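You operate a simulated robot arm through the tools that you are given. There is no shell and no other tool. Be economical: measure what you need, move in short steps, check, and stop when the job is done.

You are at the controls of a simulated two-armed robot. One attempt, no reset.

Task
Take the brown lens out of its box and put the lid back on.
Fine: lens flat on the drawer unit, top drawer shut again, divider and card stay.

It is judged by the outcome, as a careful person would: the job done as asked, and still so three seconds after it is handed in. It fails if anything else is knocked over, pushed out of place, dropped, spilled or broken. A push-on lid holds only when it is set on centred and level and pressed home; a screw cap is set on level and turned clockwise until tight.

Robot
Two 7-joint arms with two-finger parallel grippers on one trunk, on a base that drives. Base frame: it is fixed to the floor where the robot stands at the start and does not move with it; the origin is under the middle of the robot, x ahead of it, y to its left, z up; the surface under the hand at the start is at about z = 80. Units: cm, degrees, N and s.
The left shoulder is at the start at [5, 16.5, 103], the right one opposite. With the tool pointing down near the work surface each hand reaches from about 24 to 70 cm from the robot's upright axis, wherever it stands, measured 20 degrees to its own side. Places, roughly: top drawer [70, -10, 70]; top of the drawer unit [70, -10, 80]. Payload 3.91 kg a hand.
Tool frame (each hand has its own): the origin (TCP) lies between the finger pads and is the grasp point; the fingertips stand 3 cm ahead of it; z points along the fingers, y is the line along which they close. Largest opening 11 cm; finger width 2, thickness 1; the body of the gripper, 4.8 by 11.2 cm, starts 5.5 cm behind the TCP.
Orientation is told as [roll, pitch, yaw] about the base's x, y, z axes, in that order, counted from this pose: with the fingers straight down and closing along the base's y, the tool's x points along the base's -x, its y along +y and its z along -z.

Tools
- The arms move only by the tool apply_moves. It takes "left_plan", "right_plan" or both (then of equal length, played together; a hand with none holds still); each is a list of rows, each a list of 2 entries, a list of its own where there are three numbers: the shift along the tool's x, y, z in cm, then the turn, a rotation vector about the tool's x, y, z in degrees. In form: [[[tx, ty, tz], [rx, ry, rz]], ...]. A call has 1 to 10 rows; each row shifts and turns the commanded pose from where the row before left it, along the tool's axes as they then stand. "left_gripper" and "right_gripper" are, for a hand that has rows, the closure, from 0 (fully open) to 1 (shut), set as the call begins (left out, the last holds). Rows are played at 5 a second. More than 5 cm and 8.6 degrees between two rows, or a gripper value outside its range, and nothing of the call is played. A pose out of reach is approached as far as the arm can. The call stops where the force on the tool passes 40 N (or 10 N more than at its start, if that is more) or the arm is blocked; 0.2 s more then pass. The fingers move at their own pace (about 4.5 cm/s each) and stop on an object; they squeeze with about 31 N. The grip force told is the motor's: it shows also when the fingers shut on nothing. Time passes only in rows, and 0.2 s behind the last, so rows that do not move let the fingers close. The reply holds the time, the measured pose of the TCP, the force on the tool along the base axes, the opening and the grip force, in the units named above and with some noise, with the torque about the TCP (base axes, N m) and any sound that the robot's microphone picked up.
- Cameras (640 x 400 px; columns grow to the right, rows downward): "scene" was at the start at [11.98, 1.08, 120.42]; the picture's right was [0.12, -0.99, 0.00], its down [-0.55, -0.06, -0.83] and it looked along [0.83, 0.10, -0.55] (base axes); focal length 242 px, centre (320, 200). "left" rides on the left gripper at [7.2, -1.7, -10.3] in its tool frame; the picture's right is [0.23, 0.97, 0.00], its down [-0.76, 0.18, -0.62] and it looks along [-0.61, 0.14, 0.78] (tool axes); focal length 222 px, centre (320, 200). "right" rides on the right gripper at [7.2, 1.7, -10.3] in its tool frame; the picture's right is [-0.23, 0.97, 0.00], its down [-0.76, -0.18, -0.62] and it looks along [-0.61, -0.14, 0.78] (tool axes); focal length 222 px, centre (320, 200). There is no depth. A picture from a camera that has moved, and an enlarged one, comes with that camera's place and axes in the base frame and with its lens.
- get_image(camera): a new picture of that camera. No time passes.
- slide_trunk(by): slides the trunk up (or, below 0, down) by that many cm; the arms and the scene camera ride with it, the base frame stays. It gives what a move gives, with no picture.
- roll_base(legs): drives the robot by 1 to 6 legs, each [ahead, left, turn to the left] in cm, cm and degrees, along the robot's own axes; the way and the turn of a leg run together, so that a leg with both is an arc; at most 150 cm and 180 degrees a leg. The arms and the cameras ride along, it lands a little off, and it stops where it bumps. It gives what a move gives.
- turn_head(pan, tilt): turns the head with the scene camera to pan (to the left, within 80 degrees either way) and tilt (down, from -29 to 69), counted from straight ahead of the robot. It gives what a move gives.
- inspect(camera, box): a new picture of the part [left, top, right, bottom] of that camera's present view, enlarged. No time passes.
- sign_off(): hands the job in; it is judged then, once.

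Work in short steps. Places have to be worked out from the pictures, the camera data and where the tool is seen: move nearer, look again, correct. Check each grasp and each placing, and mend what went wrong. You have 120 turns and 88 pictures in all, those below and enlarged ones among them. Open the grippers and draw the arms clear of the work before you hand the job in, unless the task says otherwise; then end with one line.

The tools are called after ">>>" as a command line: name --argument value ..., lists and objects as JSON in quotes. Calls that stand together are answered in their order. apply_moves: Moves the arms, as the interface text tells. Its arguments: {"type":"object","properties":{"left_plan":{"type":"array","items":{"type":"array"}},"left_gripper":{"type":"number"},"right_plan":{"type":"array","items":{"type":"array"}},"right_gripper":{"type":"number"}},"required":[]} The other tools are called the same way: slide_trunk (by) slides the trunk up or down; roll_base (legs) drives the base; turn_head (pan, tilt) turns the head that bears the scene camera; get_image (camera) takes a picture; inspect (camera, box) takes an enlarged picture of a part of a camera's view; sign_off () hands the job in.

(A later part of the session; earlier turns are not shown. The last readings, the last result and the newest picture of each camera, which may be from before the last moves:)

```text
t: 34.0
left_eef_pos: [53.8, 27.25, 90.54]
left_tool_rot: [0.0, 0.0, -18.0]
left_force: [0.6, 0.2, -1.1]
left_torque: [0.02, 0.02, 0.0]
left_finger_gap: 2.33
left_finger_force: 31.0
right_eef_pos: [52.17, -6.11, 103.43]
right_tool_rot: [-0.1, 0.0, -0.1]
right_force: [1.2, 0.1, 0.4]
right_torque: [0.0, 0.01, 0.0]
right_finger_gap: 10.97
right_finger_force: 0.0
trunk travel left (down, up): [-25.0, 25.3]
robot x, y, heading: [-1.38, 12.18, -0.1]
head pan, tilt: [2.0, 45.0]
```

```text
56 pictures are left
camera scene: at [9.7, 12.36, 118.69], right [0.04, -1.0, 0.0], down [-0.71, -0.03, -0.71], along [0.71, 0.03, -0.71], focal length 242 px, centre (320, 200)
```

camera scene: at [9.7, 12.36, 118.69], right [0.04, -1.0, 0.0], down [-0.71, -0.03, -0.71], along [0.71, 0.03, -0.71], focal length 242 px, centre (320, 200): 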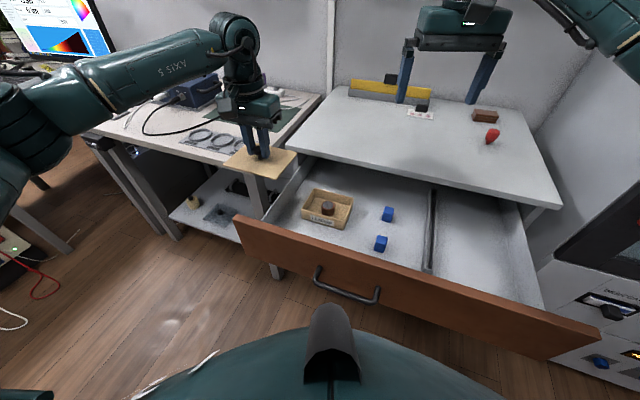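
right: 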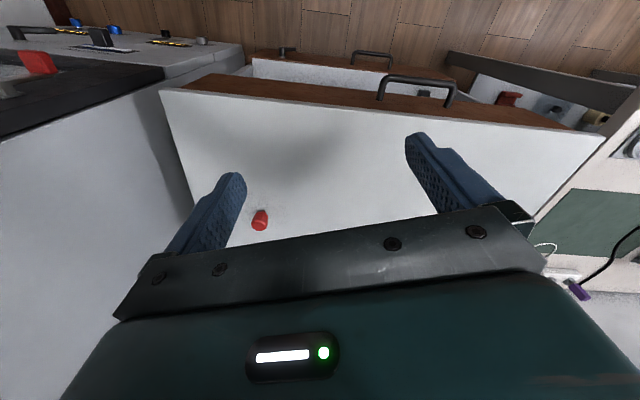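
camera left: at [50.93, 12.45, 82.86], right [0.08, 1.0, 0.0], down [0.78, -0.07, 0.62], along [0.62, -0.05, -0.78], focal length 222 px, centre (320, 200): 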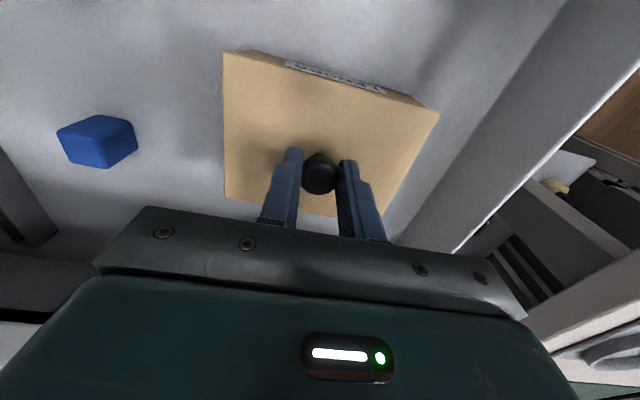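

The box is open with a single brown round thing inside. I zoom in on it and move the lid further left.

>>> apply_moves --left_plan '[[[3, 3, 0], [0, 0, 0]], [[3, 3, 0], [0, 0, 0]], [[3, 3, 0], [0, 0, 0]]]'

>>> inspect --camera "scene" --box '[280, 170, 380, 240]'

>>> get_image --camera "right"

```text
t: 34.8
left_eef_pos: [48.03, 38.86, 90.91]
left_tool_rot: [0.0, -0.1, -17.9]
left_force: [-0.8, -0.2, -0.3]
left_torque: [-0.02, -0.01, 0.01]
left_finger_gap: 2.33
left_finger_force: 30.9
right_eef_pos: [52.12, -6.01, 103.42]
right_tool_rot: [0.0, 0.0, 0.0]
right_force: [0.3, -0.8, -0.5]
right_torque: [0.01, 0.0, -0.01]
right_finger_gap: 11.01
right_finger_force: 0.0
trunk travel left (down, up): [-25.0, 25.3]
robot x, y, heading: [-1.8, 12.03, 0.2]
head pan, tilt: [2.0, 45.0]
```

```text
5.71 times, centred on (330, 205) of scene
camera zoom: at [9.69, 12.36, 118.7], right [0.04, -1.0, 0.0], down [-0.71, -0.03, -0.71], along [0.71, 0.03, -0.71], focal length 1382 px, centre (263, 171)
```

zoom: 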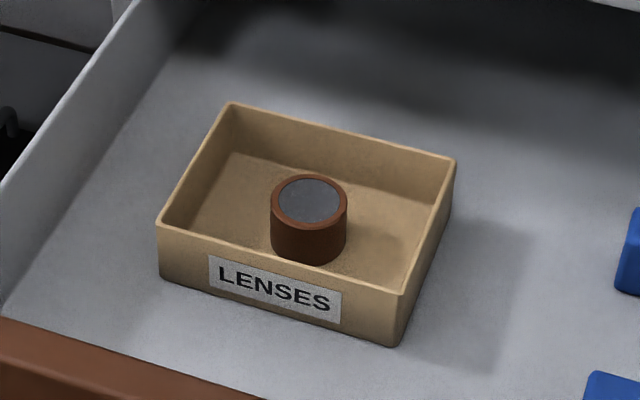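

```text
54 pictures are left
camera right: at [44.86, -4.45, 113.95], right [0.23, 0.97, 0.0], down [0.76, -0.18, 0.62], along [0.61, -0.14, -0.78], focal length 222 px, centre (320, 200)
```

right: 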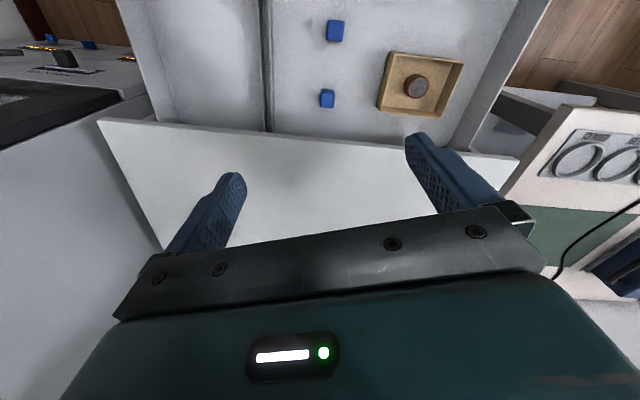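

The lens is a brown cylinder, about 4 cm across, standing in the box near [58.3, 11.7], top at z ≈ 67.5. I bring the right hand above it, turned -18° like the box.

>>> apply_moves --right_plan '[[[-1.2, 3.6, 2], [0, 0, 6]], [[-1.2, 3.6, 3], [0, 0, 6]], [[-0.2, 3.6, 3], [0, 0, 6]], [[0, 3.6, 3], [0, 0, 0]], [[-0.2, 3.6, 3], [0, 0, 0]]]' --right_gripper 0.4

>>> get_image --camera "right"

>>> get_image --camera "scene"

```text
t: 36.0
left_eef_pos: [48.11, 38.83, 90.89]
left_tool_rot: [0.0, -0.1, -18.0]
left_force: [-0.1, 1.2, -0.9]
left_torque: [0.0, 0.0, 0.05]
left_finger_gap: 2.34
left_finger_force: 30.9
right_eef_pos: [58.28, 11.44, 89.7]
right_tool_rot: [0.0, 0.0, -18.1]
right_force: [0.1, 0.2, -0.6]
right_torque: [0.05, -0.01, -0.05]
right_finger_gap: 6.59
right_finger_force: 0.1
trunk travel left (down, up): [-25.0, 25.3]
robot x, y, heading: [-1.65, 12.15, 0.0]
head pan, tilt: [2.0, 45.0]
```

```text
53 pictures are left
camera right: at [51.77, 15.32, 100.13], right [0.52, 0.86, 0.0], down [0.67, -0.4, 0.62], along [0.53, -0.32, -0.78], focal length 222 px, centre (320, 200)
```

right: 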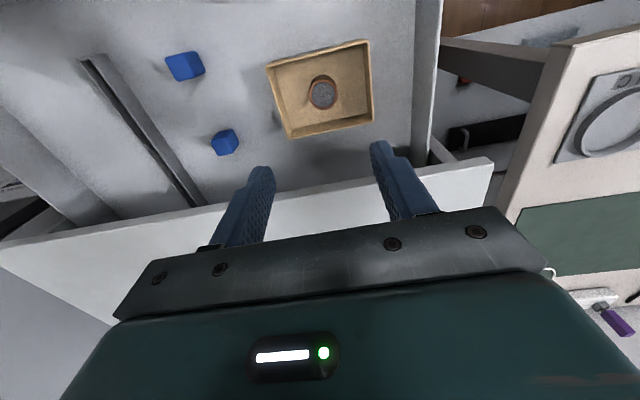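

```text
52 pictures are left
camera scene: at [9.71, 12.38, 118.69], right [0.04, -1.0, 0.0], down [-0.71, -0.03, -0.71], along [0.71, 0.03, -0.71], focal length 242 px, centre (320, 200)
```

scene: 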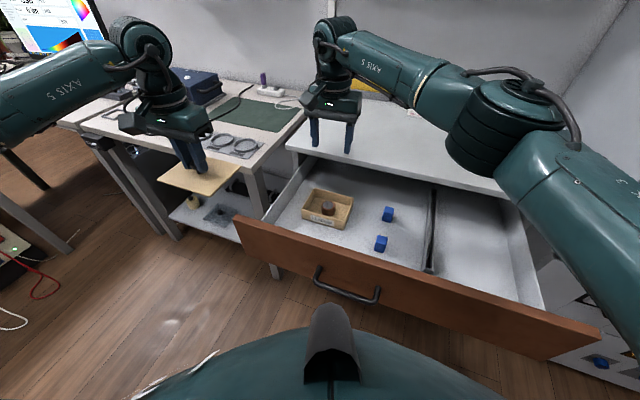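

Lens centre is [58.3, 12.0], top z ≈ 68. I correct by half a cm and descend to z ≈ 74 first.

>>> apply_moves --right_plan '[[[0.15, 0.54, 3.5], [0, 0, 0]], [[0, 0, 4], [0, 0, 0]], [[0, 0, 4], [0, 0, 0]], [[0, 0, 4], [0, 0, 0]]]'

>>> get_image --camera "right"

>>> inspect --camera "scene" --box '[270, 110, 390, 240]'

```text
t: 37.0
left_eef_pos: [48.08, 38.8, 90.91]
left_tool_rot: [0.0, 0.0, -18.0]
left_force: [0.0, 0.0, -0.6]
left_torque: [0.01, -0.03, -0.02]
left_finger_gap: 2.35
left_finger_force: 31.5
right_eef_pos: [58.39, 11.57, 74.01]
right_tool_rot: [0.0, 0.0, -17.9]
right_force: [-1.2, 0.8, 0.3]
right_torque: [0.0, -0.03, -0.02]
right_finger_gap: 6.61
right_finger_force: 0.1
trunk travel left (down, up): [-25.0, 25.3]
robot x, y, heading: [-1.66, 11.91, 0.1]
head pan, tilt: [2.0, 45.0]
```

```text
51 pictures are left
camera right: at [52.03, 15.49, 84.48], right [0.52, 0.86, 0.0], down [0.67, -0.4, 0.62], along [0.53, -0.32, -0.78], focal length 222 px, centre (320, 200)
```

right: 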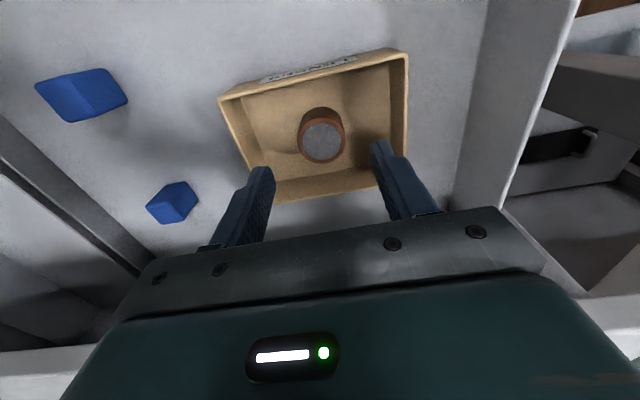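

```text
3.08 times, centred on (330, 175) of scene
camera zoom: at [9.71, 12.35, 118.7], right [0.04, -1.0, 0.0], down [-0.71, -0.03, -0.71], along [0.71, 0.03, -0.71], focal length 744 px, centre (289, 277)
```

zoom: 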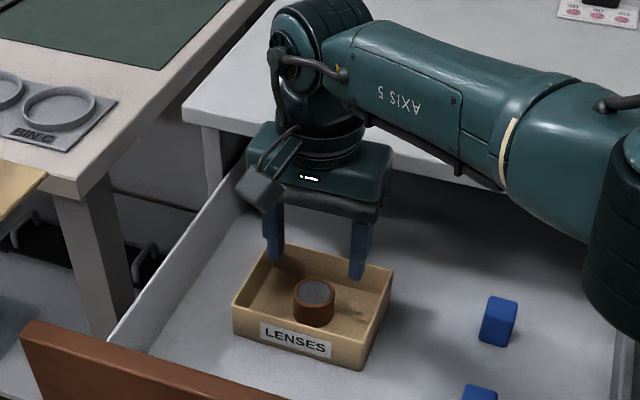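

Lens fixed at [58.2, 12.0, 68.2]. I centre the hand on it, descend to z ≈ 68.5 and close.

>>> apply_moves --right_plan '[[[0.3, 0.38, 2], [0, 0, 0]], [[0, 0, 2], [0, 0, 0]], [[0, 0, 1.5], [0, 0, 0]], [[0, 0, 0], [0, 0, 0]]]'

>>> get_image --camera "right"

```text
t: 38.0
left_eef_pos: [48.21, 38.8, 90.8]
left_tool_rot: [0.1, -0.1, -18.0]
left_force: [0.9, -0.6, -0.4]
left_torque: [0.0, 0.0, 0.03]
left_finger_gap: 2.35
left_finger_force: 31.1
right_eef_pos: [57.98, 11.98, 68.66]
right_tool_rot: [0.0, 0.1, -17.9]
right_force: [-0.2, -0.2, 0.7]
right_torque: [0.03, 0.0, -0.02]
right_finger_gap: 6.61
right_finger_force: 0.2
trunk travel left (down, up): [-25.0, 25.3]
robot x, y, heading: [-1.29, 11.94, 0.1]
head pan, tilt: [2.0, 45.0]
```

```text
49 pictures are left
camera right: at [51.62, 15.76, 79.06], right [0.52, 0.86, 0.0], down [0.67, -0.4, 0.62], along [0.53, -0.32, -0.78], focal length 222 px, centre (320, 200)
```

right: 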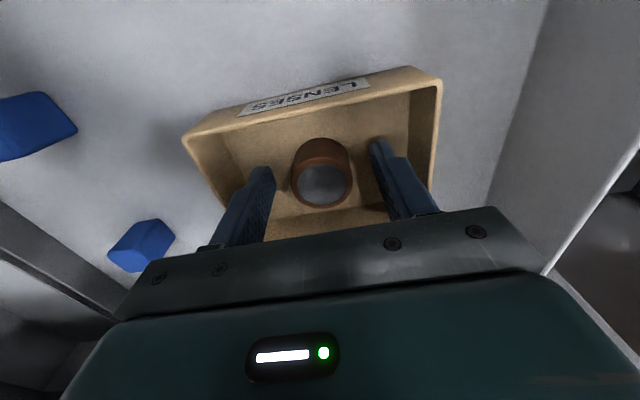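

Lens is centred between the fingers; I close and then check.

>>> apply_moves --right_plan '[[[0, 0, 0], [0, 0, 0]], [[0, 0, 0], [0, 0, 0]], [[0, 0, 0], [0, 0, 0]], [[0, 0, 0], [0, 0, 0]]]' --right_gripper 1

>>> apply_moves --right_plan '[[[0, 0, -0.5], [0, 0, 0]], [[0, 0, -1], [0, 0, 0]], [[0, 0, -2.5], [0, 0, 0]], [[0, 0, -3], [0, 0, 0]], [[0, 0, -4], [0, 0, 0]], [[0, 0, -4], [0, 0, 0]], [[0, 0, -4], [0, 0, 0]]]'

>>> get_image --camera "scene"

```text
t: 39.0
left_eef_pos: [48.08, 38.85, 90.76]
left_tool_rot: [0.0, 0.0, -18.0]
left_force: [0.3, 0.3, -0.8]
left_torque: [-0.03, 0.02, 0.0]
left_finger_gap: 2.36
left_finger_force: 31.1
right_eef_pos: [58.0, 11.92, 68.63]
right_tool_rot: [-0.1, 0.1, -18.0]
right_force: [-0.6, 0.3, -0.5]
right_torque: [-0.03, -0.01, 0.0]
right_finger_gap: 3.8
right_finger_force: 31.6
trunk travel left (down, up): [-25.0, 25.3]
robot x, y, heading: [-1.3, 11.97, 0.0]
head pan, tilt: [2.0, 45.0]
```

```text
t: 40.6
left_eef_pos: [48.12, 38.87, 90.86]
left_tool_rot: [0.0, 0.0, -18.0]
left_force: [-0.3, -0.6, -0.6]
left_torque: [0.0, 0.04, 0.01]
left_finger_gap: 2.34
left_finger_force: 30.9
right_eef_pos: [58.01, 12.04, 87.3]
right_tool_rot: [-0.1, 0.2, -18.1]
right_force: [-1.1, -0.1, -0.4]
right_torque: [0.0, -0.02, -0.01]
right_finger_gap: 3.81
right_finger_force: 30.9
trunk travel left (down, up): [-25.0, 25.3]
robot x, y, heading: [-1.66, 11.83, -0.1]
head pan, tilt: [2.0, 45.0]
```

```text
48 pictures are left
camera scene: at [9.69, 12.34, 118.69], right [0.04, -1.0, 0.0], down [-0.71, -0.03, -0.71], along [0.71, 0.03, -0.71], focal length 242 px, centre (320, 200)
```

scene: 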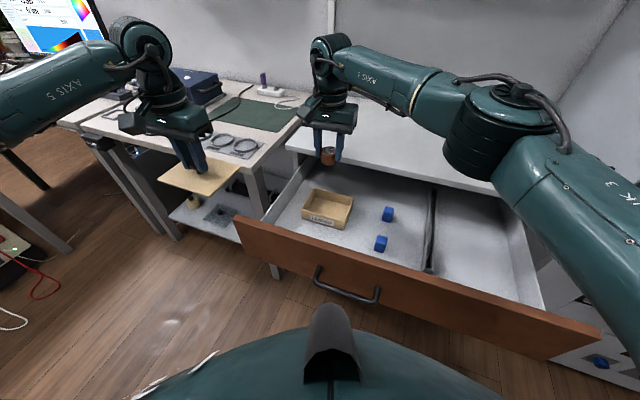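

The lens is held upright (3.8 cm). I carry it rightwards over a bare patch of the unit top at about [62.8, -12].

>>> apply_moves --right_plan '[[[0, -4, -1], [0, 0, 0]], [[0, -4, 0], [0, 0, 0]], [[-2, -4, 0], [0, 0, 0]], [[-3, -3.4, 0], [0, 0, 0]], [[-3, -3, 0], [0, 0, 0]], [[-4, -3, 0], [0, 0, 0]]]'

>>> get_image --camera "scene"

>>> get_image --camera "right"

```text
t: 42.0
left_eef_pos: [48.15, 38.88, 90.94]
left_tool_rot: [0.0, 0.0, -18.0]
left_force: [-0.8, -0.3, -0.3]
left_torque: [0.02, -0.02, 0.02]
left_finger_gap: 2.35
left_finger_force: 30.8
right_eef_pos: [62.93, -11.55, 88.44]
right_tool_rot: [0.1, -0.1, -18.0]
right_force: [0.9, -0.4, -0.8]
right_torque: [-0.02, 0.0, -0.04]
right_finger_gap: 3.83
right_finger_force: 30.5
trunk travel left (down, up): [-25.0, 25.3]
robot x, y, heading: [-1.13, 11.93, 0.2]
head pan, tilt: [2.0, 45.0]
```

```text
47 pictures are left
camera scene: at [9.72, 12.35, 118.69], right [0.04, -1.0, 0.0], down [-0.71, -0.03, -0.71], along [0.71, 0.03, -0.71], focal length 242 px, centre (320, 200)
```

scene: 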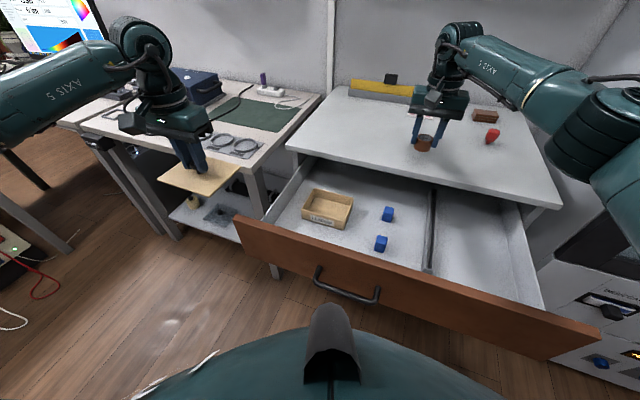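

```text
46 pictures are left
camera right: at [56.44, -7.69, 98.89], right [0.52, 0.86, 0.0], down [0.67, -0.4, 0.62], along [0.53, -0.32, -0.78], focal length 222 px, centre (320, 200)
```

right: 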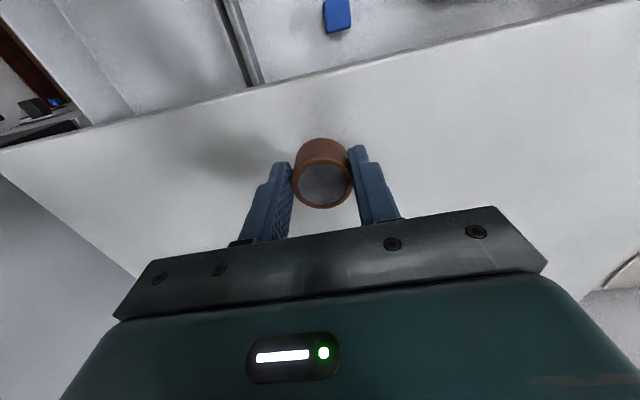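

The lens is over the top, about 4.6 cm in from the edge. I lower it in shrinking steps, watching the force.

>>> apply_moves --right_plan '[[[0, 0, 2], [0, 0, 0]], [[0, 0, 1.2], [0, 0, 0]], [[0, 0, 0.4], [0, 0, 0]], [[0, 0, 0], [0, 0, 0]]]'

>>> inspect --camera "scene" --box '[370, 80, 490, 180]'

```text
t: 43.0
left_eef_pos: [48.08, 38.83, 90.88]
left_tool_rot: [0.0, 0.1, -17.9]
left_force: [0.5, -0.9, -0.2]
left_torque: [0.02, -0.04, 0.0]
left_finger_gap: 2.34
left_finger_force: 31.2
right_eef_pos: [62.91, -11.71, 84.89]
right_tool_rot: [0.1, 0.0, -18.0]
right_force: [-0.9, -0.3, -0.8]
right_torque: [-0.02, 0.01, -0.01]
right_finger_gap: 3.8
right_finger_force: 31.2
trunk travel left (down, up): [-25.0, 25.3]
robot x, y, heading: [-1.59, 11.67, 0.1]
head pan, tilt: [2.0, 45.0]
```

```text
4.00 times, centred on (430, 130) of scene
camera zoom: at [9.71, 12.34, 118.69], right [0.04, -1.0, 0.0], down [-0.71, -0.03, -0.71], along [0.71, 0.03, -0.71], focal length 967 px, centre (-120, 480)
```

zoom: 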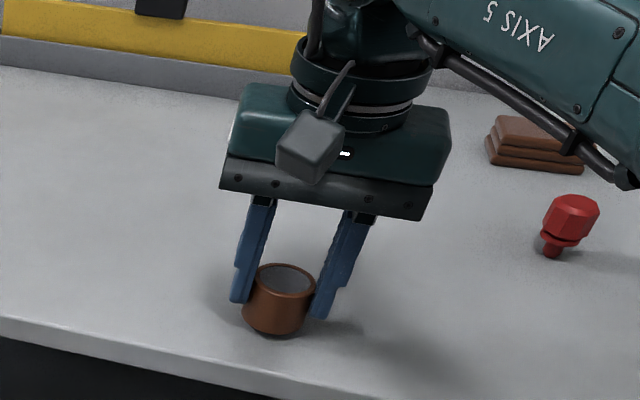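

Nearly touching. I lower by 0.2 cm steps.

>>> apply_moves --right_plan '[[[0, 0, 0.2], [0, 0, 0]], [[0, 0, 0.2], [0, 0, 0]], [[0, 0, 0], [0, 0, 0]]]'

```text
t: 43.8
left_eef_pos: [48.12, 38.88, 90.75]
left_tool_rot: [-0.1, -0.1, -18.1]
left_force: [0.0, 0.7, 1.0]
left_torque: [-0.01, -0.04, 0.01]
left_finger_gap: 2.35
left_finger_force: 30.6
right_eef_pos: [62.92, -11.83, 84.38]
right_tool_rot: [0.0, -0.1, -18.0]
right_force: [0.7, 0.8, -1.2]
right_torque: [0.02, 0.01, -0.01]
right_finger_gap: 3.79
right_finger_force: 31.4
trunk travel left (down, up): [-25.0, 25.3]
robot x, y, heading: [-1.63, 11.8, 0.3]
head pan, tilt: [2.0, 45.0]
```

No contact yet; down another 0.4 cm.

>>> apply_moves --right_plan '[[[0, 0, 0.2], [0, 0, 0]], [[0, 0, 0.2], [0, 0, 0]], [[0, 0, 0], [0, 0, 0]]]'

>>> inspect --camera "scene" --box '[390, 110, 470, 180]'

```text
t: 44.6
left_eef_pos: [48.02, 38.81, 90.9]
left_tool_rot: [0.0, 0.0, -18.2]
left_force: [-0.5, 0.1, -1.3]
left_torque: [-0.03, 0.01, 0.0]
left_finger_gap: 2.37
left_finger_force: 30.8
right_eef_pos: [62.87, -11.85, 84.28]
right_tool_rot: [0.0, -0.1, -18.0]
right_force: [-0.3, -0.8, 7.2]
right_torque: [-0.12, 0.04, 0.01]
right_finger_gap: 3.79
right_finger_force: 31.1
trunk travel left (down, up): [-25.0, 25.3]
robot x, y, heading: [-1.0, 12.47, -0.3]
head pan, tilt: [2.0, 45.0]
```

```text
5.71 times, centred on (430, 145) of scene
camera zoom: at [9.64, 12.36, 118.71], right [0.04, -1.0, 0.0], down [-0.71, -0.03, -0.71], along [0.71, 0.03, -0.71], focal length 1382 px, centre (-309, 514)
```

zoom: 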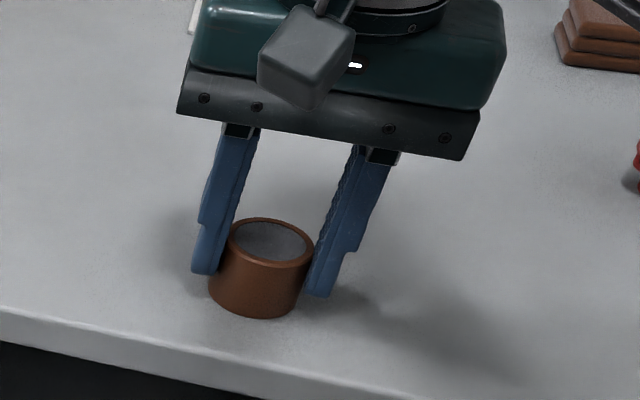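

Contact felt (7 N); the lens stands flat. I open the fingers and lift straight up.

>>> apply_moves --right_plan '[[[0, 0, -0.05], [0, 0, 0]], [[0, 0, 0], [0, 0, 0]], [[0, 0, 0], [0, 0, 0]], [[0, 0, -1.5], [0, 0, 0]], [[0, 0, -3], [0, 0, 0]], [[0, 0, -4], [0, 0, 0]], [[0, 0, -4], [0, 0, 0]], [[0, 0, -4], [0, 0, 0]]]' --right_gripper 0.4

>>> get_image --camera "right"

```text
t: 46.4
left_eef_pos: [48.11, 38.66, 90.85]
left_tool_rot: [0.1, -0.1, -18.0]
left_force: [-0.2, -0.1, -0.3]
left_torque: [-0.01, 0.01, 0.0]
left_finger_gap: 2.37
left_finger_force: 31.1
right_eef_pos: [61.74, -11.95, 100.56]
right_tool_rot: [0.1, 0.0, -18.1]
right_force: [0.2, 0.1, -1.1]
right_torque: [0.04, -0.02, 0.02]
right_finger_gap: 6.6
right_finger_force: 0.0
right hand out of reach, approached as far as the arm can: row 8
trunk travel left (down, up): [-25.0, 25.3]
robot x, y, heading: [-1.52, 12.18, 0.0]
head pan, tilt: [2.0, 45.0]
```

```text
43 pictures are left
camera right: at [55.43, -8.2, 111.01], right [0.52, 0.86, 0.0], down [0.67, -0.41, 0.62], along [0.53, -0.32, -0.78], focal length 222 px, centre (320, 200)
```

right: 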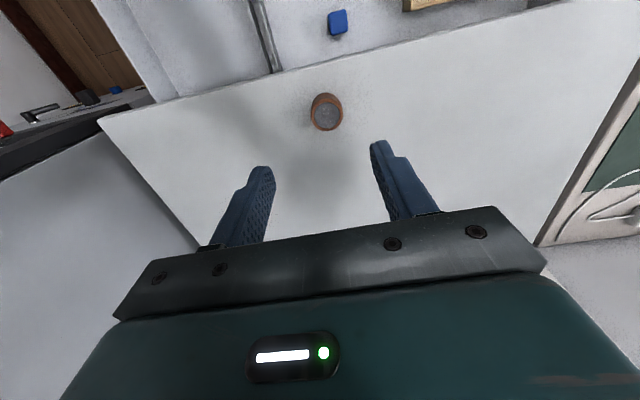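

Lens stands on the unit. I draw the right hand back out of the way, and bring the lid back toward the box at height.

>>> apply_moves --right_plan '[[[4, -1, 0], [0, 0, 0]], [[4, -1, 0], [0, 0, 0]], [[4, -1, 0], [0, 0, 0]], [[4, -2, 0], [0, 0, 0]]]'

>>> apply_moves --left_plan '[[[-3, -3.7, 0], [0, 0, 0]], [[-3, -3.7, 0], [0, 0, 0]], [[-3, -3.7, 0], [0, 0, 0]], [[-3, -3.7, 0], [0, 0, 0]], [[-3, -3.7, 0], [0, 0, 0]], [[-2.97, -3.9, 0], [0, 0, 0]], [[0, 0, 4], [0, 0, 0]], [[0, 0, 4], [0, 0, 0]], [[0, 0, 3], [0, 0, 0]]]'

>>> get_image --camera "left"

>>> get_image --camera "scene"

```text
t: 47.4
left_eef_pos: [48.08, 38.75, 90.85]
left_tool_rot: [0.0, -0.1, -18.0]
left_force: [0.8, 0.0, -0.1]
left_torque: [0.02, 0.0, 0.01]
left_finger_gap: 2.33
left_finger_force: 31.3
right_eef_pos: [45.07, -12.14, 100.35]
right_tool_rot: [-0.2, 0.0, -18.1]
right_force: [-0.6, -1.0, 0.2]
right_torque: [0.02, -0.01, 0.04]
right_finger_gap: 6.59
right_finger_force: 0.1
trunk travel left (down, up): [-25.0, 25.3]
robot x, y, heading: [-1.54, 11.99, -0.1]
head pan, tilt: [2.0, 45.0]
```

```text
t: 49.4
left_eef_pos: [58.3, 11.58, 79.43]
left_tool_rot: [-0.1, -0.1, -17.9]
left_force: [0.0, 1.0, 0.0]
left_torque: [0.01, 0.02, 0.0]
left_finger_gap: 2.4
left_finger_force: 30.7
right_eef_pos: [45.14, -12.11, 100.36]
right_tool_rot: [-0.1, 0.0, -18.1]
right_force: [0.3, -0.4, 0.2]
right_torque: [0.01, 0.0, -0.04]
right_finger_gap: 6.6
right_finger_force: 0.0
trunk travel left (down, up): [-25.0, 25.3]
robot x, y, heading: [-1.78, 12.03, -0.0]
head pan, tilt: [2.0, 45.0]
```

```text
42 pictures are left
camera left: at [51.01, 12.23, 89.77], right [0.08, 1.0, 0.0], down [0.78, -0.07, 0.62], along [0.62, -0.05, -0.78], focal length 222 px, centre (320, 200)
```

left: 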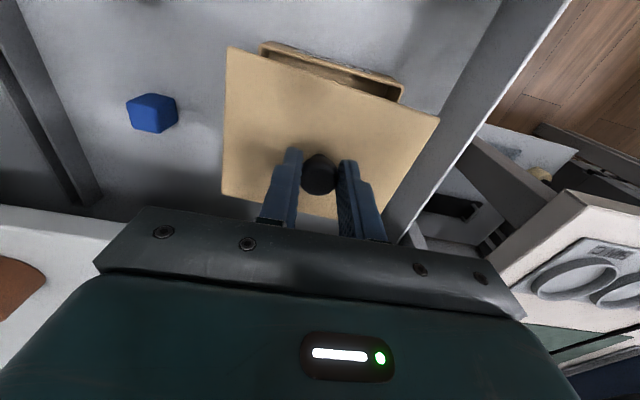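

```text
41 pictures are left
camera scene: at [9.71, 12.33, 118.7], right [0.04, -1.0, 0.0], down [-0.71, -0.03, -0.71], along [0.71, 0.03, -0.71], focal length 242 px, centre (320, 200)
```

scene: 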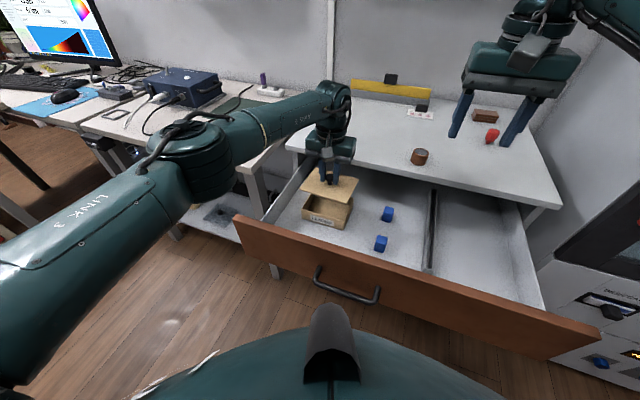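

The lens is fine on top. The lid is above the box; I correct 0.3 cm and lower to z ≈ 75.

>>> apply_moves --left_plan '[[[0.12, 0.27, 2], [0, 0, 0]], [[0, 0, 1.9], [0, 0, 0]], [[0, 0, 0], [0, 0, 0]]]'

>>> inspect --camera "scene" --box '[280, 150, 380, 240]'

>>> get_image --camera "left"

```text
t: 50.2
left_eef_pos: [58.31, 11.93, 75.66]
left_tool_rot: [0.0, -0.2, -18.0]
left_force: [0.4, 0.0, -0.3]
left_torque: [0.01, -0.01, -0.01]
left_finger_gap: 2.39
left_finger_force: 31.1
right_eef_pos: [45.12, -11.93, 100.32]
right_tool_rot: [0.0, 0.0, -18.0]
right_force: [-0.9, -0.1, -0.4]
right_torque: [0.02, 0.0, 0.02]
right_finger_gap: 6.56
right_finger_force: 0.1
trunk travel left (down, up): [-25.0, 25.3]
robot x, y, heading: [-1.33, 12.19, -0.2]
head pan, tilt: [2.0, 45.0]
```

```text
4.44 times, centred on (330, 195) of scene
camera zoom: at [9.7, 12.34, 118.69], right [0.04, -1.0, 0.0], down [-0.71, -0.03, -0.71], along [0.71, 0.03, -0.71], focal length 1075 px, centre (276, 222)
```

zoom: 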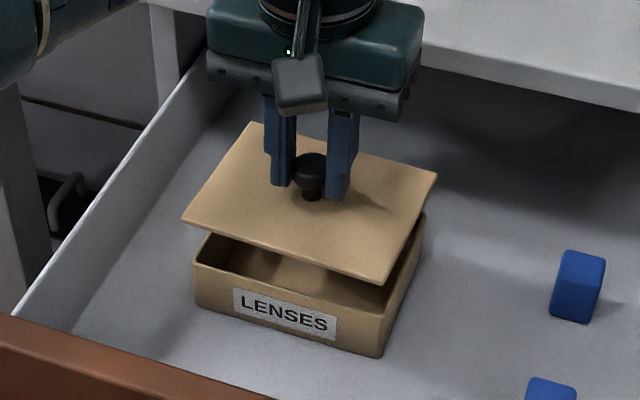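

```text
39 pictures are left
camera left: at [50.91, 12.57, 86.1], right [0.08, 1.0, 0.0], down [0.78, -0.07, 0.62], along [0.62, -0.05, -0.78], focal length 222 px, centre (320, 200)
```

left: 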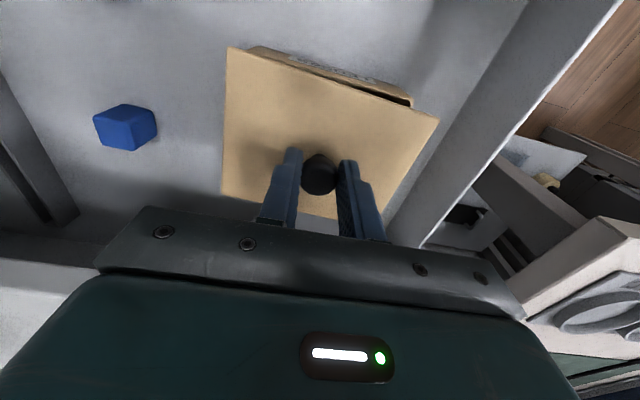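

Alignment looks right so far. I lower to about 0.7 cm above seating and inspect.

>>> apply_moves --left_plan '[[[0, 0, 1.2], [0, 0, 0]], [[0, 0, 1.0], [0, 0, 0]], [[0, 0, 0], [0, 0, 0]]]'

>>> inspect --camera "scene" --box '[290, 170, 370, 240]'

>>> inspect --camera "left" --box '[200, 30, 460, 230]'

```text
t: 51.0
left_eef_pos: [58.17, 11.93, 73.51]
left_tool_rot: [0.0, 0.0, -18.1]
left_force: [-0.8, -0.5, -0.2]
left_torque: [-0.02, -0.03, -0.01]
left_finger_gap: 2.37
left_finger_force: 31.1
right_eef_pos: [45.12, -12.01, 100.32]
right_tool_rot: [-0.1, 0.0, -18.0]
right_force: [0.4, -0.8, 0.6]
right_torque: [-0.03, 0.0, 0.01]
right_finger_gap: 6.59
right_finger_force: 0.0
trunk travel left (down, up): [-25.0, 25.3]
robot x, y, heading: [-1.89, 11.83, -0.2]
head pan, tilt: [2.0, 45.0]
```

```text
5.71 times, centred on (330, 205) of scene
camera zoom: at [9.7, 12.34, 118.69], right [0.04, -1.0, 0.0], down [-0.71, -0.03, -0.71], along [0.71, 0.03, -0.71], focal length 1382 px, centre (263, 171)
```

zoom: 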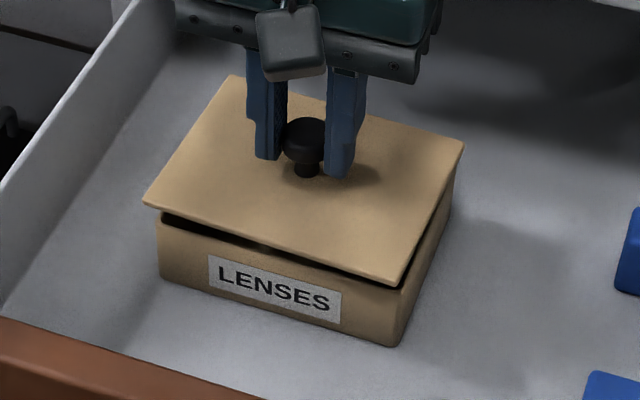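

```text
2.00 times, centred on (330, 130) of left
camera zoom: at [50.84, 12.64, 83.86], right [0.08, 1.0, 0.0], down [0.78, -0.07, 0.62], along [0.62, -0.05, -0.78], focal length 444 px, centre (300, 340)
```

zoom: 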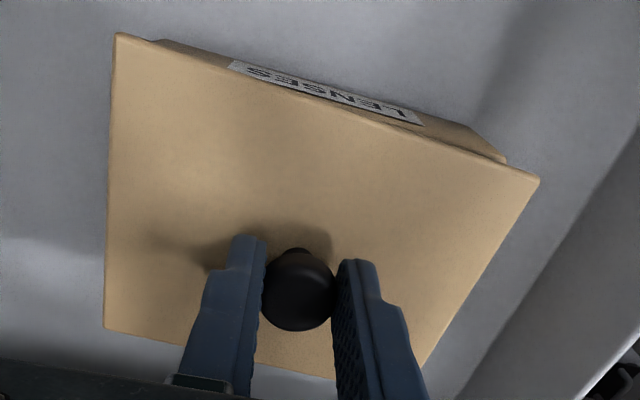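

Corner measurements give the box at about -18° but the lid about -21.5°: it turned slightly around its round knob in the grip. I yaw the hand +3.5° back and recheck.

>>> apply_moves --left_plan '[[[0, -0.05, 0], [0, 0, -1.7]], [[0, 0, 0], [0, 0, -1.8]], [[0, 0, 0], [0, 0, 0]]]'

>>> inspect --camera "scene" --box '[290, 170, 370, 240]'

```text
t: 51.8
left_eef_pos: [58.19, 11.91, 73.45]
left_tool_rot: [0.0, -0.1, -14.5]
left_force: [0.5, -0.6, 0.1]
left_torque: [0.01, -0.01, -0.01]
left_finger_gap: 2.41
left_finger_force: 31.3
right_eef_pos: [45.11, -12.06, 100.29]
right_tool_rot: [0.0, 0.0, -18.1]
right_force: [-0.8, 0.5, 0.0]
right_torque: [0.03, 0.01, 0.01]
right_finger_gap: 6.6
right_finger_force: 0.0
trunk travel left (down, up): [-25.0, 25.3]
robot x, y, heading: [-1.99, 11.7, 0.3]
head pan, tilt: [2.0, 45.0]
```

```text
5.71 times, centred on (330, 205) of scene
camera zoom: at [9.7, 12.34, 118.69], right [0.04, -1.0, 0.0], down [-0.71, -0.03, -0.71], along [0.71, 0.03, -0.71], focal length 1382 px, centre (263, 171)
```

zoom: 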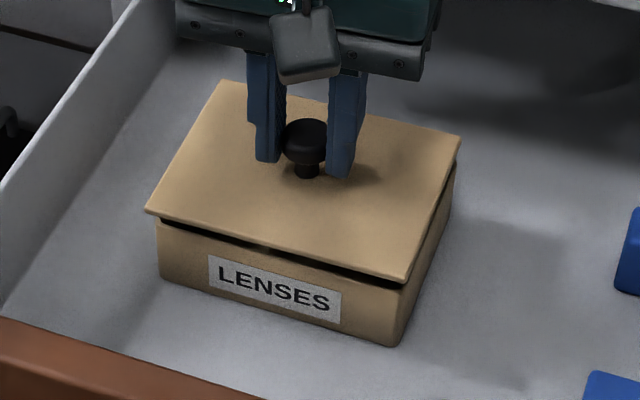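

Nearly aligned; slight over-rotation of under 1° and ~0.1 cm too far left. I trim both, then lower onto the rim and press gently.

>>> apply_moves --left_plan '[[[0, -0.1, 0], [0, 0, 0.8]], [[0, 0, 0.3], [0, 0, 0]], [[0, 0, 0.3], [0, 0, 0]], [[0, 0, 0], [0, 0, 0]]]'

>>> inspect --camera "scene" --box '[290, 170, 370, 240]'

```text
t: 52.8
left_eef_pos: [58.05, 11.74, 73.0]
left_tool_rot: [0.0, -0.1, -15.3]
left_force: [-0.2, -0.2, 0.0]
left_torque: [0.0, 0.01, 0.01]
left_finger_gap: 2.39
left_finger_force: 31.2
right_eef_pos: [45.1, -12.0, 100.39]
right_tool_rot: [-0.1, 0.0, -18.0]
right_force: [-0.5, -0.4, 0.5]
right_torque: [0.01, 0.01, -0.05]
right_finger_gap: 6.61
right_finger_force: 0.0
trunk travel left (down, up): [-25.0, 25.3]
robot x, y, heading: [-1.33, 12.34, -0.1]
head pan, tilt: [2.0, 45.0]
```

```text
5.71 times, centred on (330, 205) of scene
camera zoom: at [9.7, 12.34, 118.69], right [0.04, -1.0, 0.0], down [-0.71, -0.03, -0.71], along [0.71, 0.03, -0.71], focal length 1382 px, centre (263, 171)
```

zoom: 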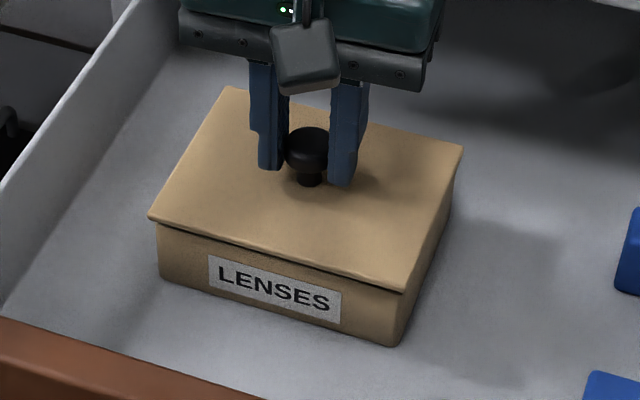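

The lid sits evenly over the box sides; perhaps 0.1 cm too near me. I nudge that and press down in small steps.

>>> apply_moves --left_plan '[[[-0.12, 0, 0.1], [0, 0, 0]], [[0, 0, 0.2], [0, 0, 0]], [[0, 0, 0.2], [0, 0, 0]], [[0, 0, 0.2], [0, 0, 0]]]'

>>> inspect --camera "scene" --box '[290, 170, 370, 240]'

```text
t: 53.8
left_eef_pos: [58.2, 11.86, 72.57]
left_tool_rot: [0.1, -0.3, -15.3]
left_force: [2.3, -0.3, 10.0]
left_torque: [0.07, 0.16, 0.0]
left_finger_gap: 2.4
left_finger_force: 30.4
right_eef_pos: [45.1, -12.05, 100.34]
right_tool_rot: [0.0, 0.0, -17.9]
right_force: [0.3, -1.0, -0.5]
right_torque: [-0.03, 0.0, 0.0]
right_finger_gap: 6.6
right_finger_force: 0.0
trunk travel left (down, up): [-25.0, 25.3]
robot x, y, heading: [-1.62, 12.02, 0.0]
head pan, tilt: [2.0, 45.0]
heard: snap
```

```text
5.71 times, centred on (330, 205) of scene
camera zoom: at [9.63, 12.33, 118.73], right [0.04, -1.0, 0.0], down [-0.71, -0.03, -0.71], along [0.71, 0.03, -0.71], focal length 1382 px, centre (263, 171)
```

zoom: 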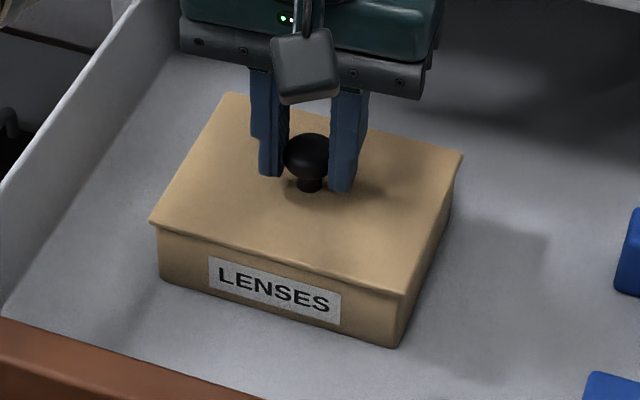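

It snapped home at the original height (72.57). I open the fingers and rise straight up.

>>> apply_moves --left_plan '[[[0, 0, -0.1], [0, 0, 0]], [[0, 0, 0], [0, 0, 0]], [[0, 0, 0], [0, 0, 0]], [[0, 0, -1.5], [0, 0, 0]], [[0, 0, -3], [0, 0, 0]], [[0, 0, -4], [0, 0, 0]], [[0, 0, -4], [0, 0, 0]], [[0, 0, -4], [0, 0, 0]], [[0, 0, -4], [0, 0, 0]]]' --left_gripper 0.5

>>> get_image --camera "scene"

```text
t: 55.8
left_eef_pos: [58.22, 11.67, 93.02]
left_tool_rot: [-0.1, 0.0, -15.3]
left_force: [0.6, -0.2, 0.3]
left_torque: [0.01, -0.01, -0.03]
left_finger_gap: 5.48
left_finger_force: 0.0
right_eef_pos: [45.19, -12.07, 100.29]
right_tool_rot: [0.0, 0.0, -18.0]
right_force: [0.4, -0.1, -0.5]
right_torque: [0.03, -0.01, -0.01]
right_finger_gap: 6.6
right_finger_force: 0.0
trunk travel left (down, up): [-25.0, 25.3]
robot x, y, heading: [-1.59, 12.05, -0.2]
head pan, tilt: [2.0, 45.0]
```

```text
33 pictures are left
camera scene: at [9.68, 12.33, 118.69], right [0.04, -1.0, 0.0], down [-0.71, -0.03, -0.71], along [0.71, 0.03, -0.71], focal length 242 px, centre (320, 200)
```

scene: 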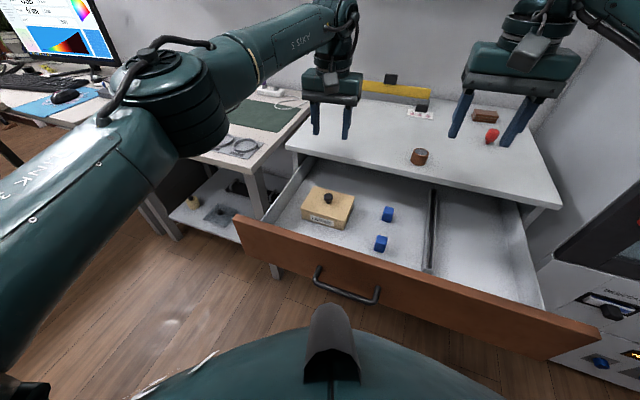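

Everything is in order: lid on, lens on top, cubes untouched. To shut the drawer I'll re-grip the handle; first I back the base off to give the arm room.

>>> roll_base --legs '[[-12, -3, 0], [-10, -1, 0]]'

>>> apply_moves --left_plan '[[[1.5, 0, 0], [0, 0, -8.3]], [[1.5, 0, 0], [0, 0, -8.3]], [[1.5, 0, 0], [0, 0, -8.3]], [[0, 0, 0], [0, 0, -8.3]], [[0, 0, 0], [0, 0, -8.3]], [[0, 0, 0], [0, 0, -8.3]], [[0, 0, 0], [0, 0, -8.3]], [[0, 0, 0], [0, 0, -8.3]], [[0, 0, 0], [0, 0, -8.3]], [[0, 0, 0], [0, 0, -8.3]]]'

```text
t: 57.8
left_eef_pos: [36.64, 7.73, 93.17]
left_tool_rot: [0.1, -0.1, -15.3]
left_force: [0.5, -0.4, -1.1]
left_torque: [0.01, -0.02, 0.01]
left_finger_gap: 5.53
left_finger_force: 0.1
right_eef_pos: [23.56, -16.07, 100.34]
right_tool_rot: [0.1, 0.0, -18.0]
right_force: [-0.2, 0.2, -0.2]
right_torque: [0.03, 0.0, 0.0]
right_finger_gap: 6.61
right_finger_force: 0.1
trunk travel left (down, up): [-25.0, 25.3]
robot x, y, heading: [-23.11, 7.77, 0.1]
head pan, tilt: [2.0, 45.0]
```

```text
t: 60.0
left_eef_pos: [32.18, 8.3, 93.05]
left_tool_rot: [0.0, 0.0, 67.9]
left_force: [-0.5, 0.3, -0.7]
left_torque: [-0.03, -0.02, 0.02]
left_finger_gap: 5.52
left_finger_force: 0.0
right_eef_pos: [23.53, -15.9, 100.24]
right_tool_rot: [-0.1, 0.0, -18.0]
right_force: [0.2, 0.4, -0.3]
right_torque: [0.0, 0.0, -0.02]
right_finger_gap: 6.63
right_finger_force: 0.0
trunk travel left (down, up): [-25.0, 25.3]
robot x, y, heading: [-23.09, 7.87, 0.1]
head pan, tilt: [2.0, 45.0]
```

Now I finish the yaw to 72°, move back in front of the handle, and tilt 50°.

>>> apply_moves --left_plan '[[[0, 0, 0], [0, 0, -4.2]], [[0.4, 4, 0], [0, 0, 0]], [[0, 4, 0], [0, 0, 0]], [[0, 3.9, 0], [0, 0, 0]], [[0, 0, 0], [8.2, 0, 0]], [[0, 0, 0], [8.2, 0, 0]], [[0, 0, 0], [8.2, 0, 0]], [[0, 0, 0], [8.2, 0, 0]], [[0, 0, 0], [8.2, 0, 0]], [[0, 0, 0], [8.2, 0, 0]]]'

>>> get_image --camera "left"

```text
t: 62.2
left_eef_pos: [20.86, 11.54, 92.93]
left_tool_rot: [-49.3, -0.1, 72.0]
left_force: [0.2, -0.2, -0.3]
left_torque: [0.0, 0.0, 0.02]
left_finger_gap: 5.48
left_finger_force: 0.1
right_eef_pos: [23.49, -16.03, 100.33]
right_tool_rot: [0.0, -0.1, -18.0]
right_force: [-1.4, 0.5, -1.4]
right_torque: [0.01, 0.0, -0.02]
right_finger_gap: 6.61
right_finger_force: 0.0
trunk travel left (down, up): [-25.0, 25.3]
robot x, y, heading: [-23.03, 8.13, -0.1]
head pan, tilt: [2.0, 45.0]
```

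```text
32 pictures are left
camera left: at [12.27, 6.82, 100.94], right [-0.67, -0.02, -0.74], down [-0.32, 0.91, 0.27], along [0.66, 0.42, -0.62], focal length 222 px, centre (320, 200)
```

left: 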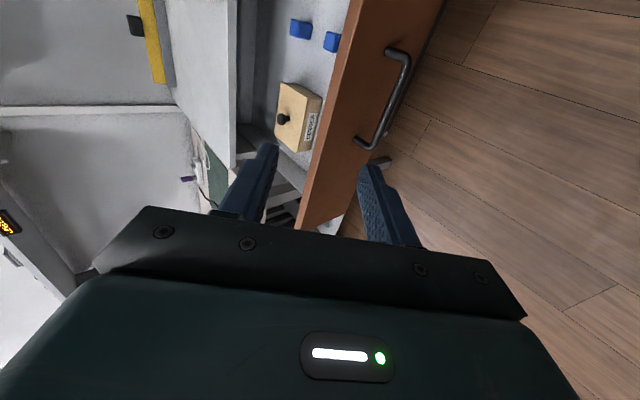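

Handle centre is at about [31.1, 8.0, 71], as expected. I approach with the fingers straddling the bar.

>>> apply_moves --left_plan '[[[0.1, 2, 2], [0, 0, 0]], [[0, 2, 2], [0, 0, 0]], [[0, 2, 2], [0, 0, 0]], [[0, 2, 2], [0, 0, 0]], [[0, 2.1, 2], [0, 0, 0]], [[0, 0, 3], [0, 0, 0]], [[0, 0, 2], [0, 0, 0]]]'

>>> get_image --camera "left"

```text
t: 63.8
left_eef_pos: [25.22, 10.03, 75.43]
left_tool_rot: [-49.1, 0.0, 72.0]
left_force: [-0.7, 0.0, -0.6]
left_torque: [0.0, -0.01, 0.0]
left_finger_gap: 5.51
left_finger_force: 0.1
right_eef_pos: [23.52, -16.0, 100.37]
right_tool_rot: [0.0, 0.0, -17.9]
right_force: [0.5, 0.0, 0.8]
right_torque: [0.01, 0.0, 0.01]
right_finger_gap: 6.59
right_finger_force: 0.0
trunk travel left (down, up): [-25.0, 25.3]
robot x, y, heading: [-23.27, 8.11, 0.1]
head pan, tilt: [2.0, 45.0]
```

```text
31 pictures are left
camera left: at [16.72, 5.36, 83.41], right [-0.68, -0.02, -0.74], down [-0.32, 0.91, 0.27], along [0.66, 0.42, -0.62], focal length 222 px, centre (320, 200)
```

left: 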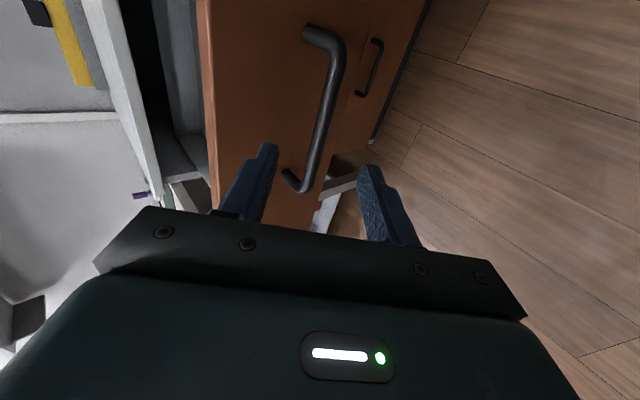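

On line. I advance 5.8 cm and close on the bar.

>>> apply_moves --left_plan '[[[0, 0, 3], [0, 0, 0]], [[0, 0, 2.6], [0, 0, 0]], [[0, 0, 0], [0, 0, 0]]]'

>>> apply_moves --left_plan '[[[0, 0, 0], [0, 0, 0]], [[0, 0, 0], [0, 0, 0]], [[0, 0, 0], [0, 0, 0]], [[0, 0, 0], [0, 0, 0]]]' --left_gripper 1

>>> get_image --camera "left"

```text
t: 64.6
left_eef_pos: [29.26, 8.69, 71.9]
left_tool_rot: [-49.2, 0.0, 71.8]
left_force: [-0.2, 0.3, 0.9]
left_torque: [-0.02, 0.01, -0.03]
left_finger_gap: 5.51
left_finger_force: 0.0
right_eef_pos: [23.55, -15.96, 100.28]
right_tool_rot: [0.1, 0.0, -18.0]
right_force: [0.2, -0.6, 0.6]
right_torque: [0.01, 0.0, 0.03]
right_finger_gap: 6.58
right_finger_force: 0.0
trunk travel left (down, up): [-25.0, 25.3]
robot x, y, heading: [-23.3, 8.16, 0.1]
head pan, tilt: [2.0, 45.0]
```

```text
t: 65.6
left_eef_pos: [29.17, 8.76, 71.87]
left_tool_rot: [-49.1, -0.1, 71.9]
left_force: [-3.0, 0.7, -4.6]
left_torque: [0.22, 0.05, -0.04]
left_finger_gap: 1.26
left_finger_force: 45.1
right_eef_pos: [23.41, -15.97, 100.29]
right_tool_rot: [0.1, 0.1, -18.0]
right_force: [0.5, 0.3, -0.5]
right_torque: [0.02, 0.01, 0.0]
right_finger_gap: 6.61
right_finger_force: 0.0
trunk travel left (down, up): [-25.0, 25.3]
robot x, y, heading: [-23.31, 8.08, 0.4]
head pan, tilt: [2.0, 45.0]
```

```text
30 pictures are left
camera left: at [20.64, 3.99, 79.9], right [-0.68, -0.02, -0.74], down [-0.32, 0.91, 0.27], along [0.66, 0.42, -0.62], focal length 222 px, centre (320, 200)
```

left: 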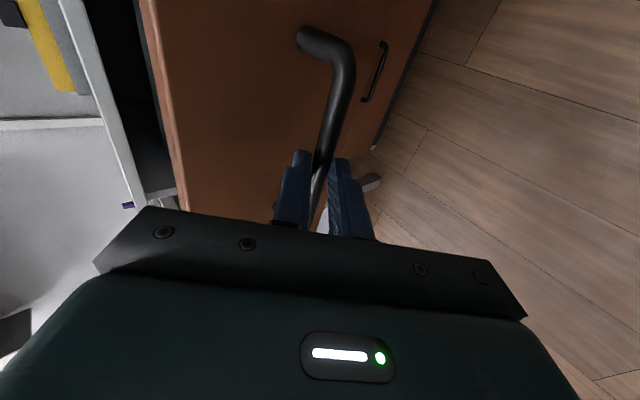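

Gripped again. I push the drawer in with the arm, about 12 cm, gently.

>>> apply_moves --left_plan '[[[0, -0.5, 0.58], [0, 0, 0]], [[0, -0.85, 0.99], [0, 0, 0]], [[0, -0.85, 0.99], [0, 0, 0]], [[0, -0.85, 0.99], [0, 0, 0]], [[0, -0.85, 0.99], [0, 0, 0]], [[0, -0.85, 0.99], [0, 0, 0]], [[0, -0.85, 0.99], [0, 0, 0]], [[0, -0.85, 0.99], [0, 0, 0]], [[0, -0.85, 0.99], [0, 0, 0]], [[0, -0.5, 0.58], [0, 0, 0]]]'

>>> get_image --camera "scene"

```text
t: 67.8
left_eef_pos: [40.8, 4.78, 72.02]
left_tool_rot: [-49.3, 0.0, 71.7]
left_force: [-7.5, -14.1, -5.2]
left_torque: [0.58, -0.02, 0.58]
left_finger_gap: 1.27
left_finger_force: 45.1
right_eef_pos: [23.51, -16.1, 100.22]
right_tool_rot: [-0.1, 0.1, -18.1]
right_force: [0.5, -0.7, 0.2]
right_torque: [-0.04, -0.03, -0.02]
right_finger_gap: 6.61
right_finger_force: 0.1
trunk travel left (down, up): [-25.0, 25.3]
robot x, y, heading: [-23.08, 7.99, 0.0]
head pan, tilt: [2.0, 45.0]
```

```text
29 pictures are left
camera scene: at [-11.92, 8.27, 118.7], right [0.04, -1.0, 0.0], down [-0.71, -0.02, -0.71], along [0.71, 0.03, -0.71], focal length 242 px, centre (320, 200)
```

scene: 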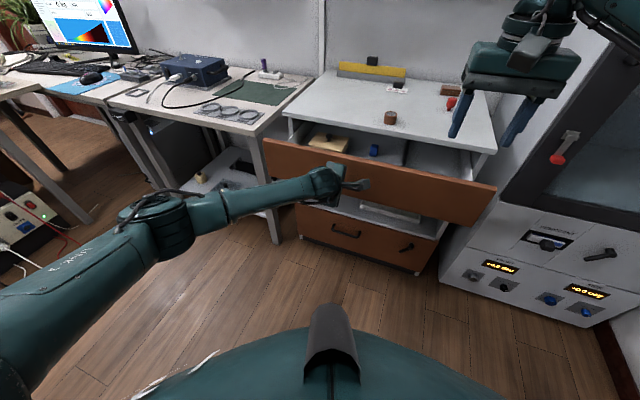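

Half shut, contents steady. Now the base drives 10 cm along the drawer's direction with the hand holding the bar.

>>> roll_base --legs '[[4.8, -1.75, 0], [4.8, -1.65, 0]]'

```text
t: 69.3
left_eef_pos: [50.23, 1.51, 71.86]
left_tool_rot: [-49.4, 0.1, 71.8]
left_force: [-2.8, -16.8, -3.2]
left_torque: [-0.5, 0.2, -0.81]
left_finger_gap: 1.27
left_finger_force: 45.1
right_eef_pos: [32.92, -19.19, 100.26]
right_tool_rot: [0.1, 0.1, -17.8]
right_force: [0.8, 0.5, 0.4]
right_torque: [0.0, 0.0, -0.04]
right_finger_gap: 6.59
right_finger_force: 0.1
trunk travel left (down, up): [-25.0, 25.3]
robot x, y, heading: [-14.11, 4.53, 0.1]
head pan, tilt: [2.0, 45.0]
```

About 6.7 cm remain. I push the rest with the arm in small steps, easing the sideways force.

>>> apply_moves --left_plan '[[[0.2, -0.35, 0.4], [0, 0, 0]], [[0, -0.6, 0.7], [0, 0, 0]], [[0, -0.6, 0.7], [0, 0, 0]], [[0, -0.6, 0.7], [0, 0, 0]], [[0, -0.6, 0.7], [0, 0, 0]], [[0, -0.6, 0.7], [0, 0, 0]], [[0, -0.4, 0.46], [0, 0, 0]]]'

>>> inspect --camera "scene" --box '[240, 80, 500, 260]'

```text
t: 70.9
left_eef_pos: [55.69, -0.33, 71.88]
left_tool_rot: [-49.5, 0.1, 71.8]
left_force: [-1.2, 5.3, 5.4]
left_torque: [0.97, -0.37, 0.99]
left_finger_gap: 1.27
left_finger_force: 45.1
right_eef_pos: [32.97, -19.2, 100.41]
right_tool_rot: [0.0, -0.1, -17.8]
right_force: [0.4, 0.1, 0.5]
right_torque: [-0.03, 0.0, -0.01]
right_finger_gap: 6.61
right_finger_force: 0.0
trunk travel left (down, up): [-25.0, 25.3]
robot x, y, heading: [-14.22, 4.38, 0.4]
head pan, tilt: [2.0, 45.0]
```

```text
2.22 times, centred on (370, 170) of scene
camera zoom: at [-2.53, 5.1, 118.7], right [0.04, -1.0, 0.0], down [-0.71, -0.03, -0.71], along [0.71, 0.03, -0.71], focal length 537 px, centre (209, 267)
```

zoom: 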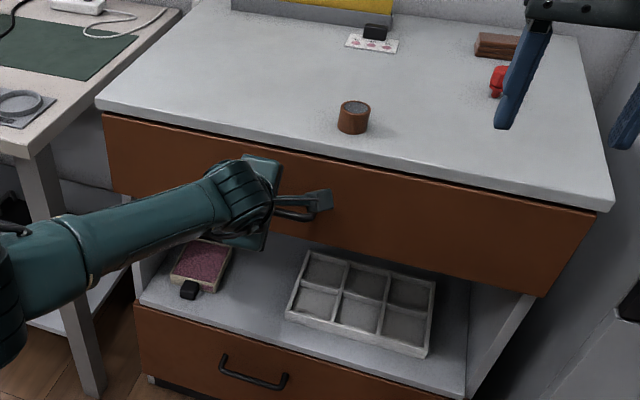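

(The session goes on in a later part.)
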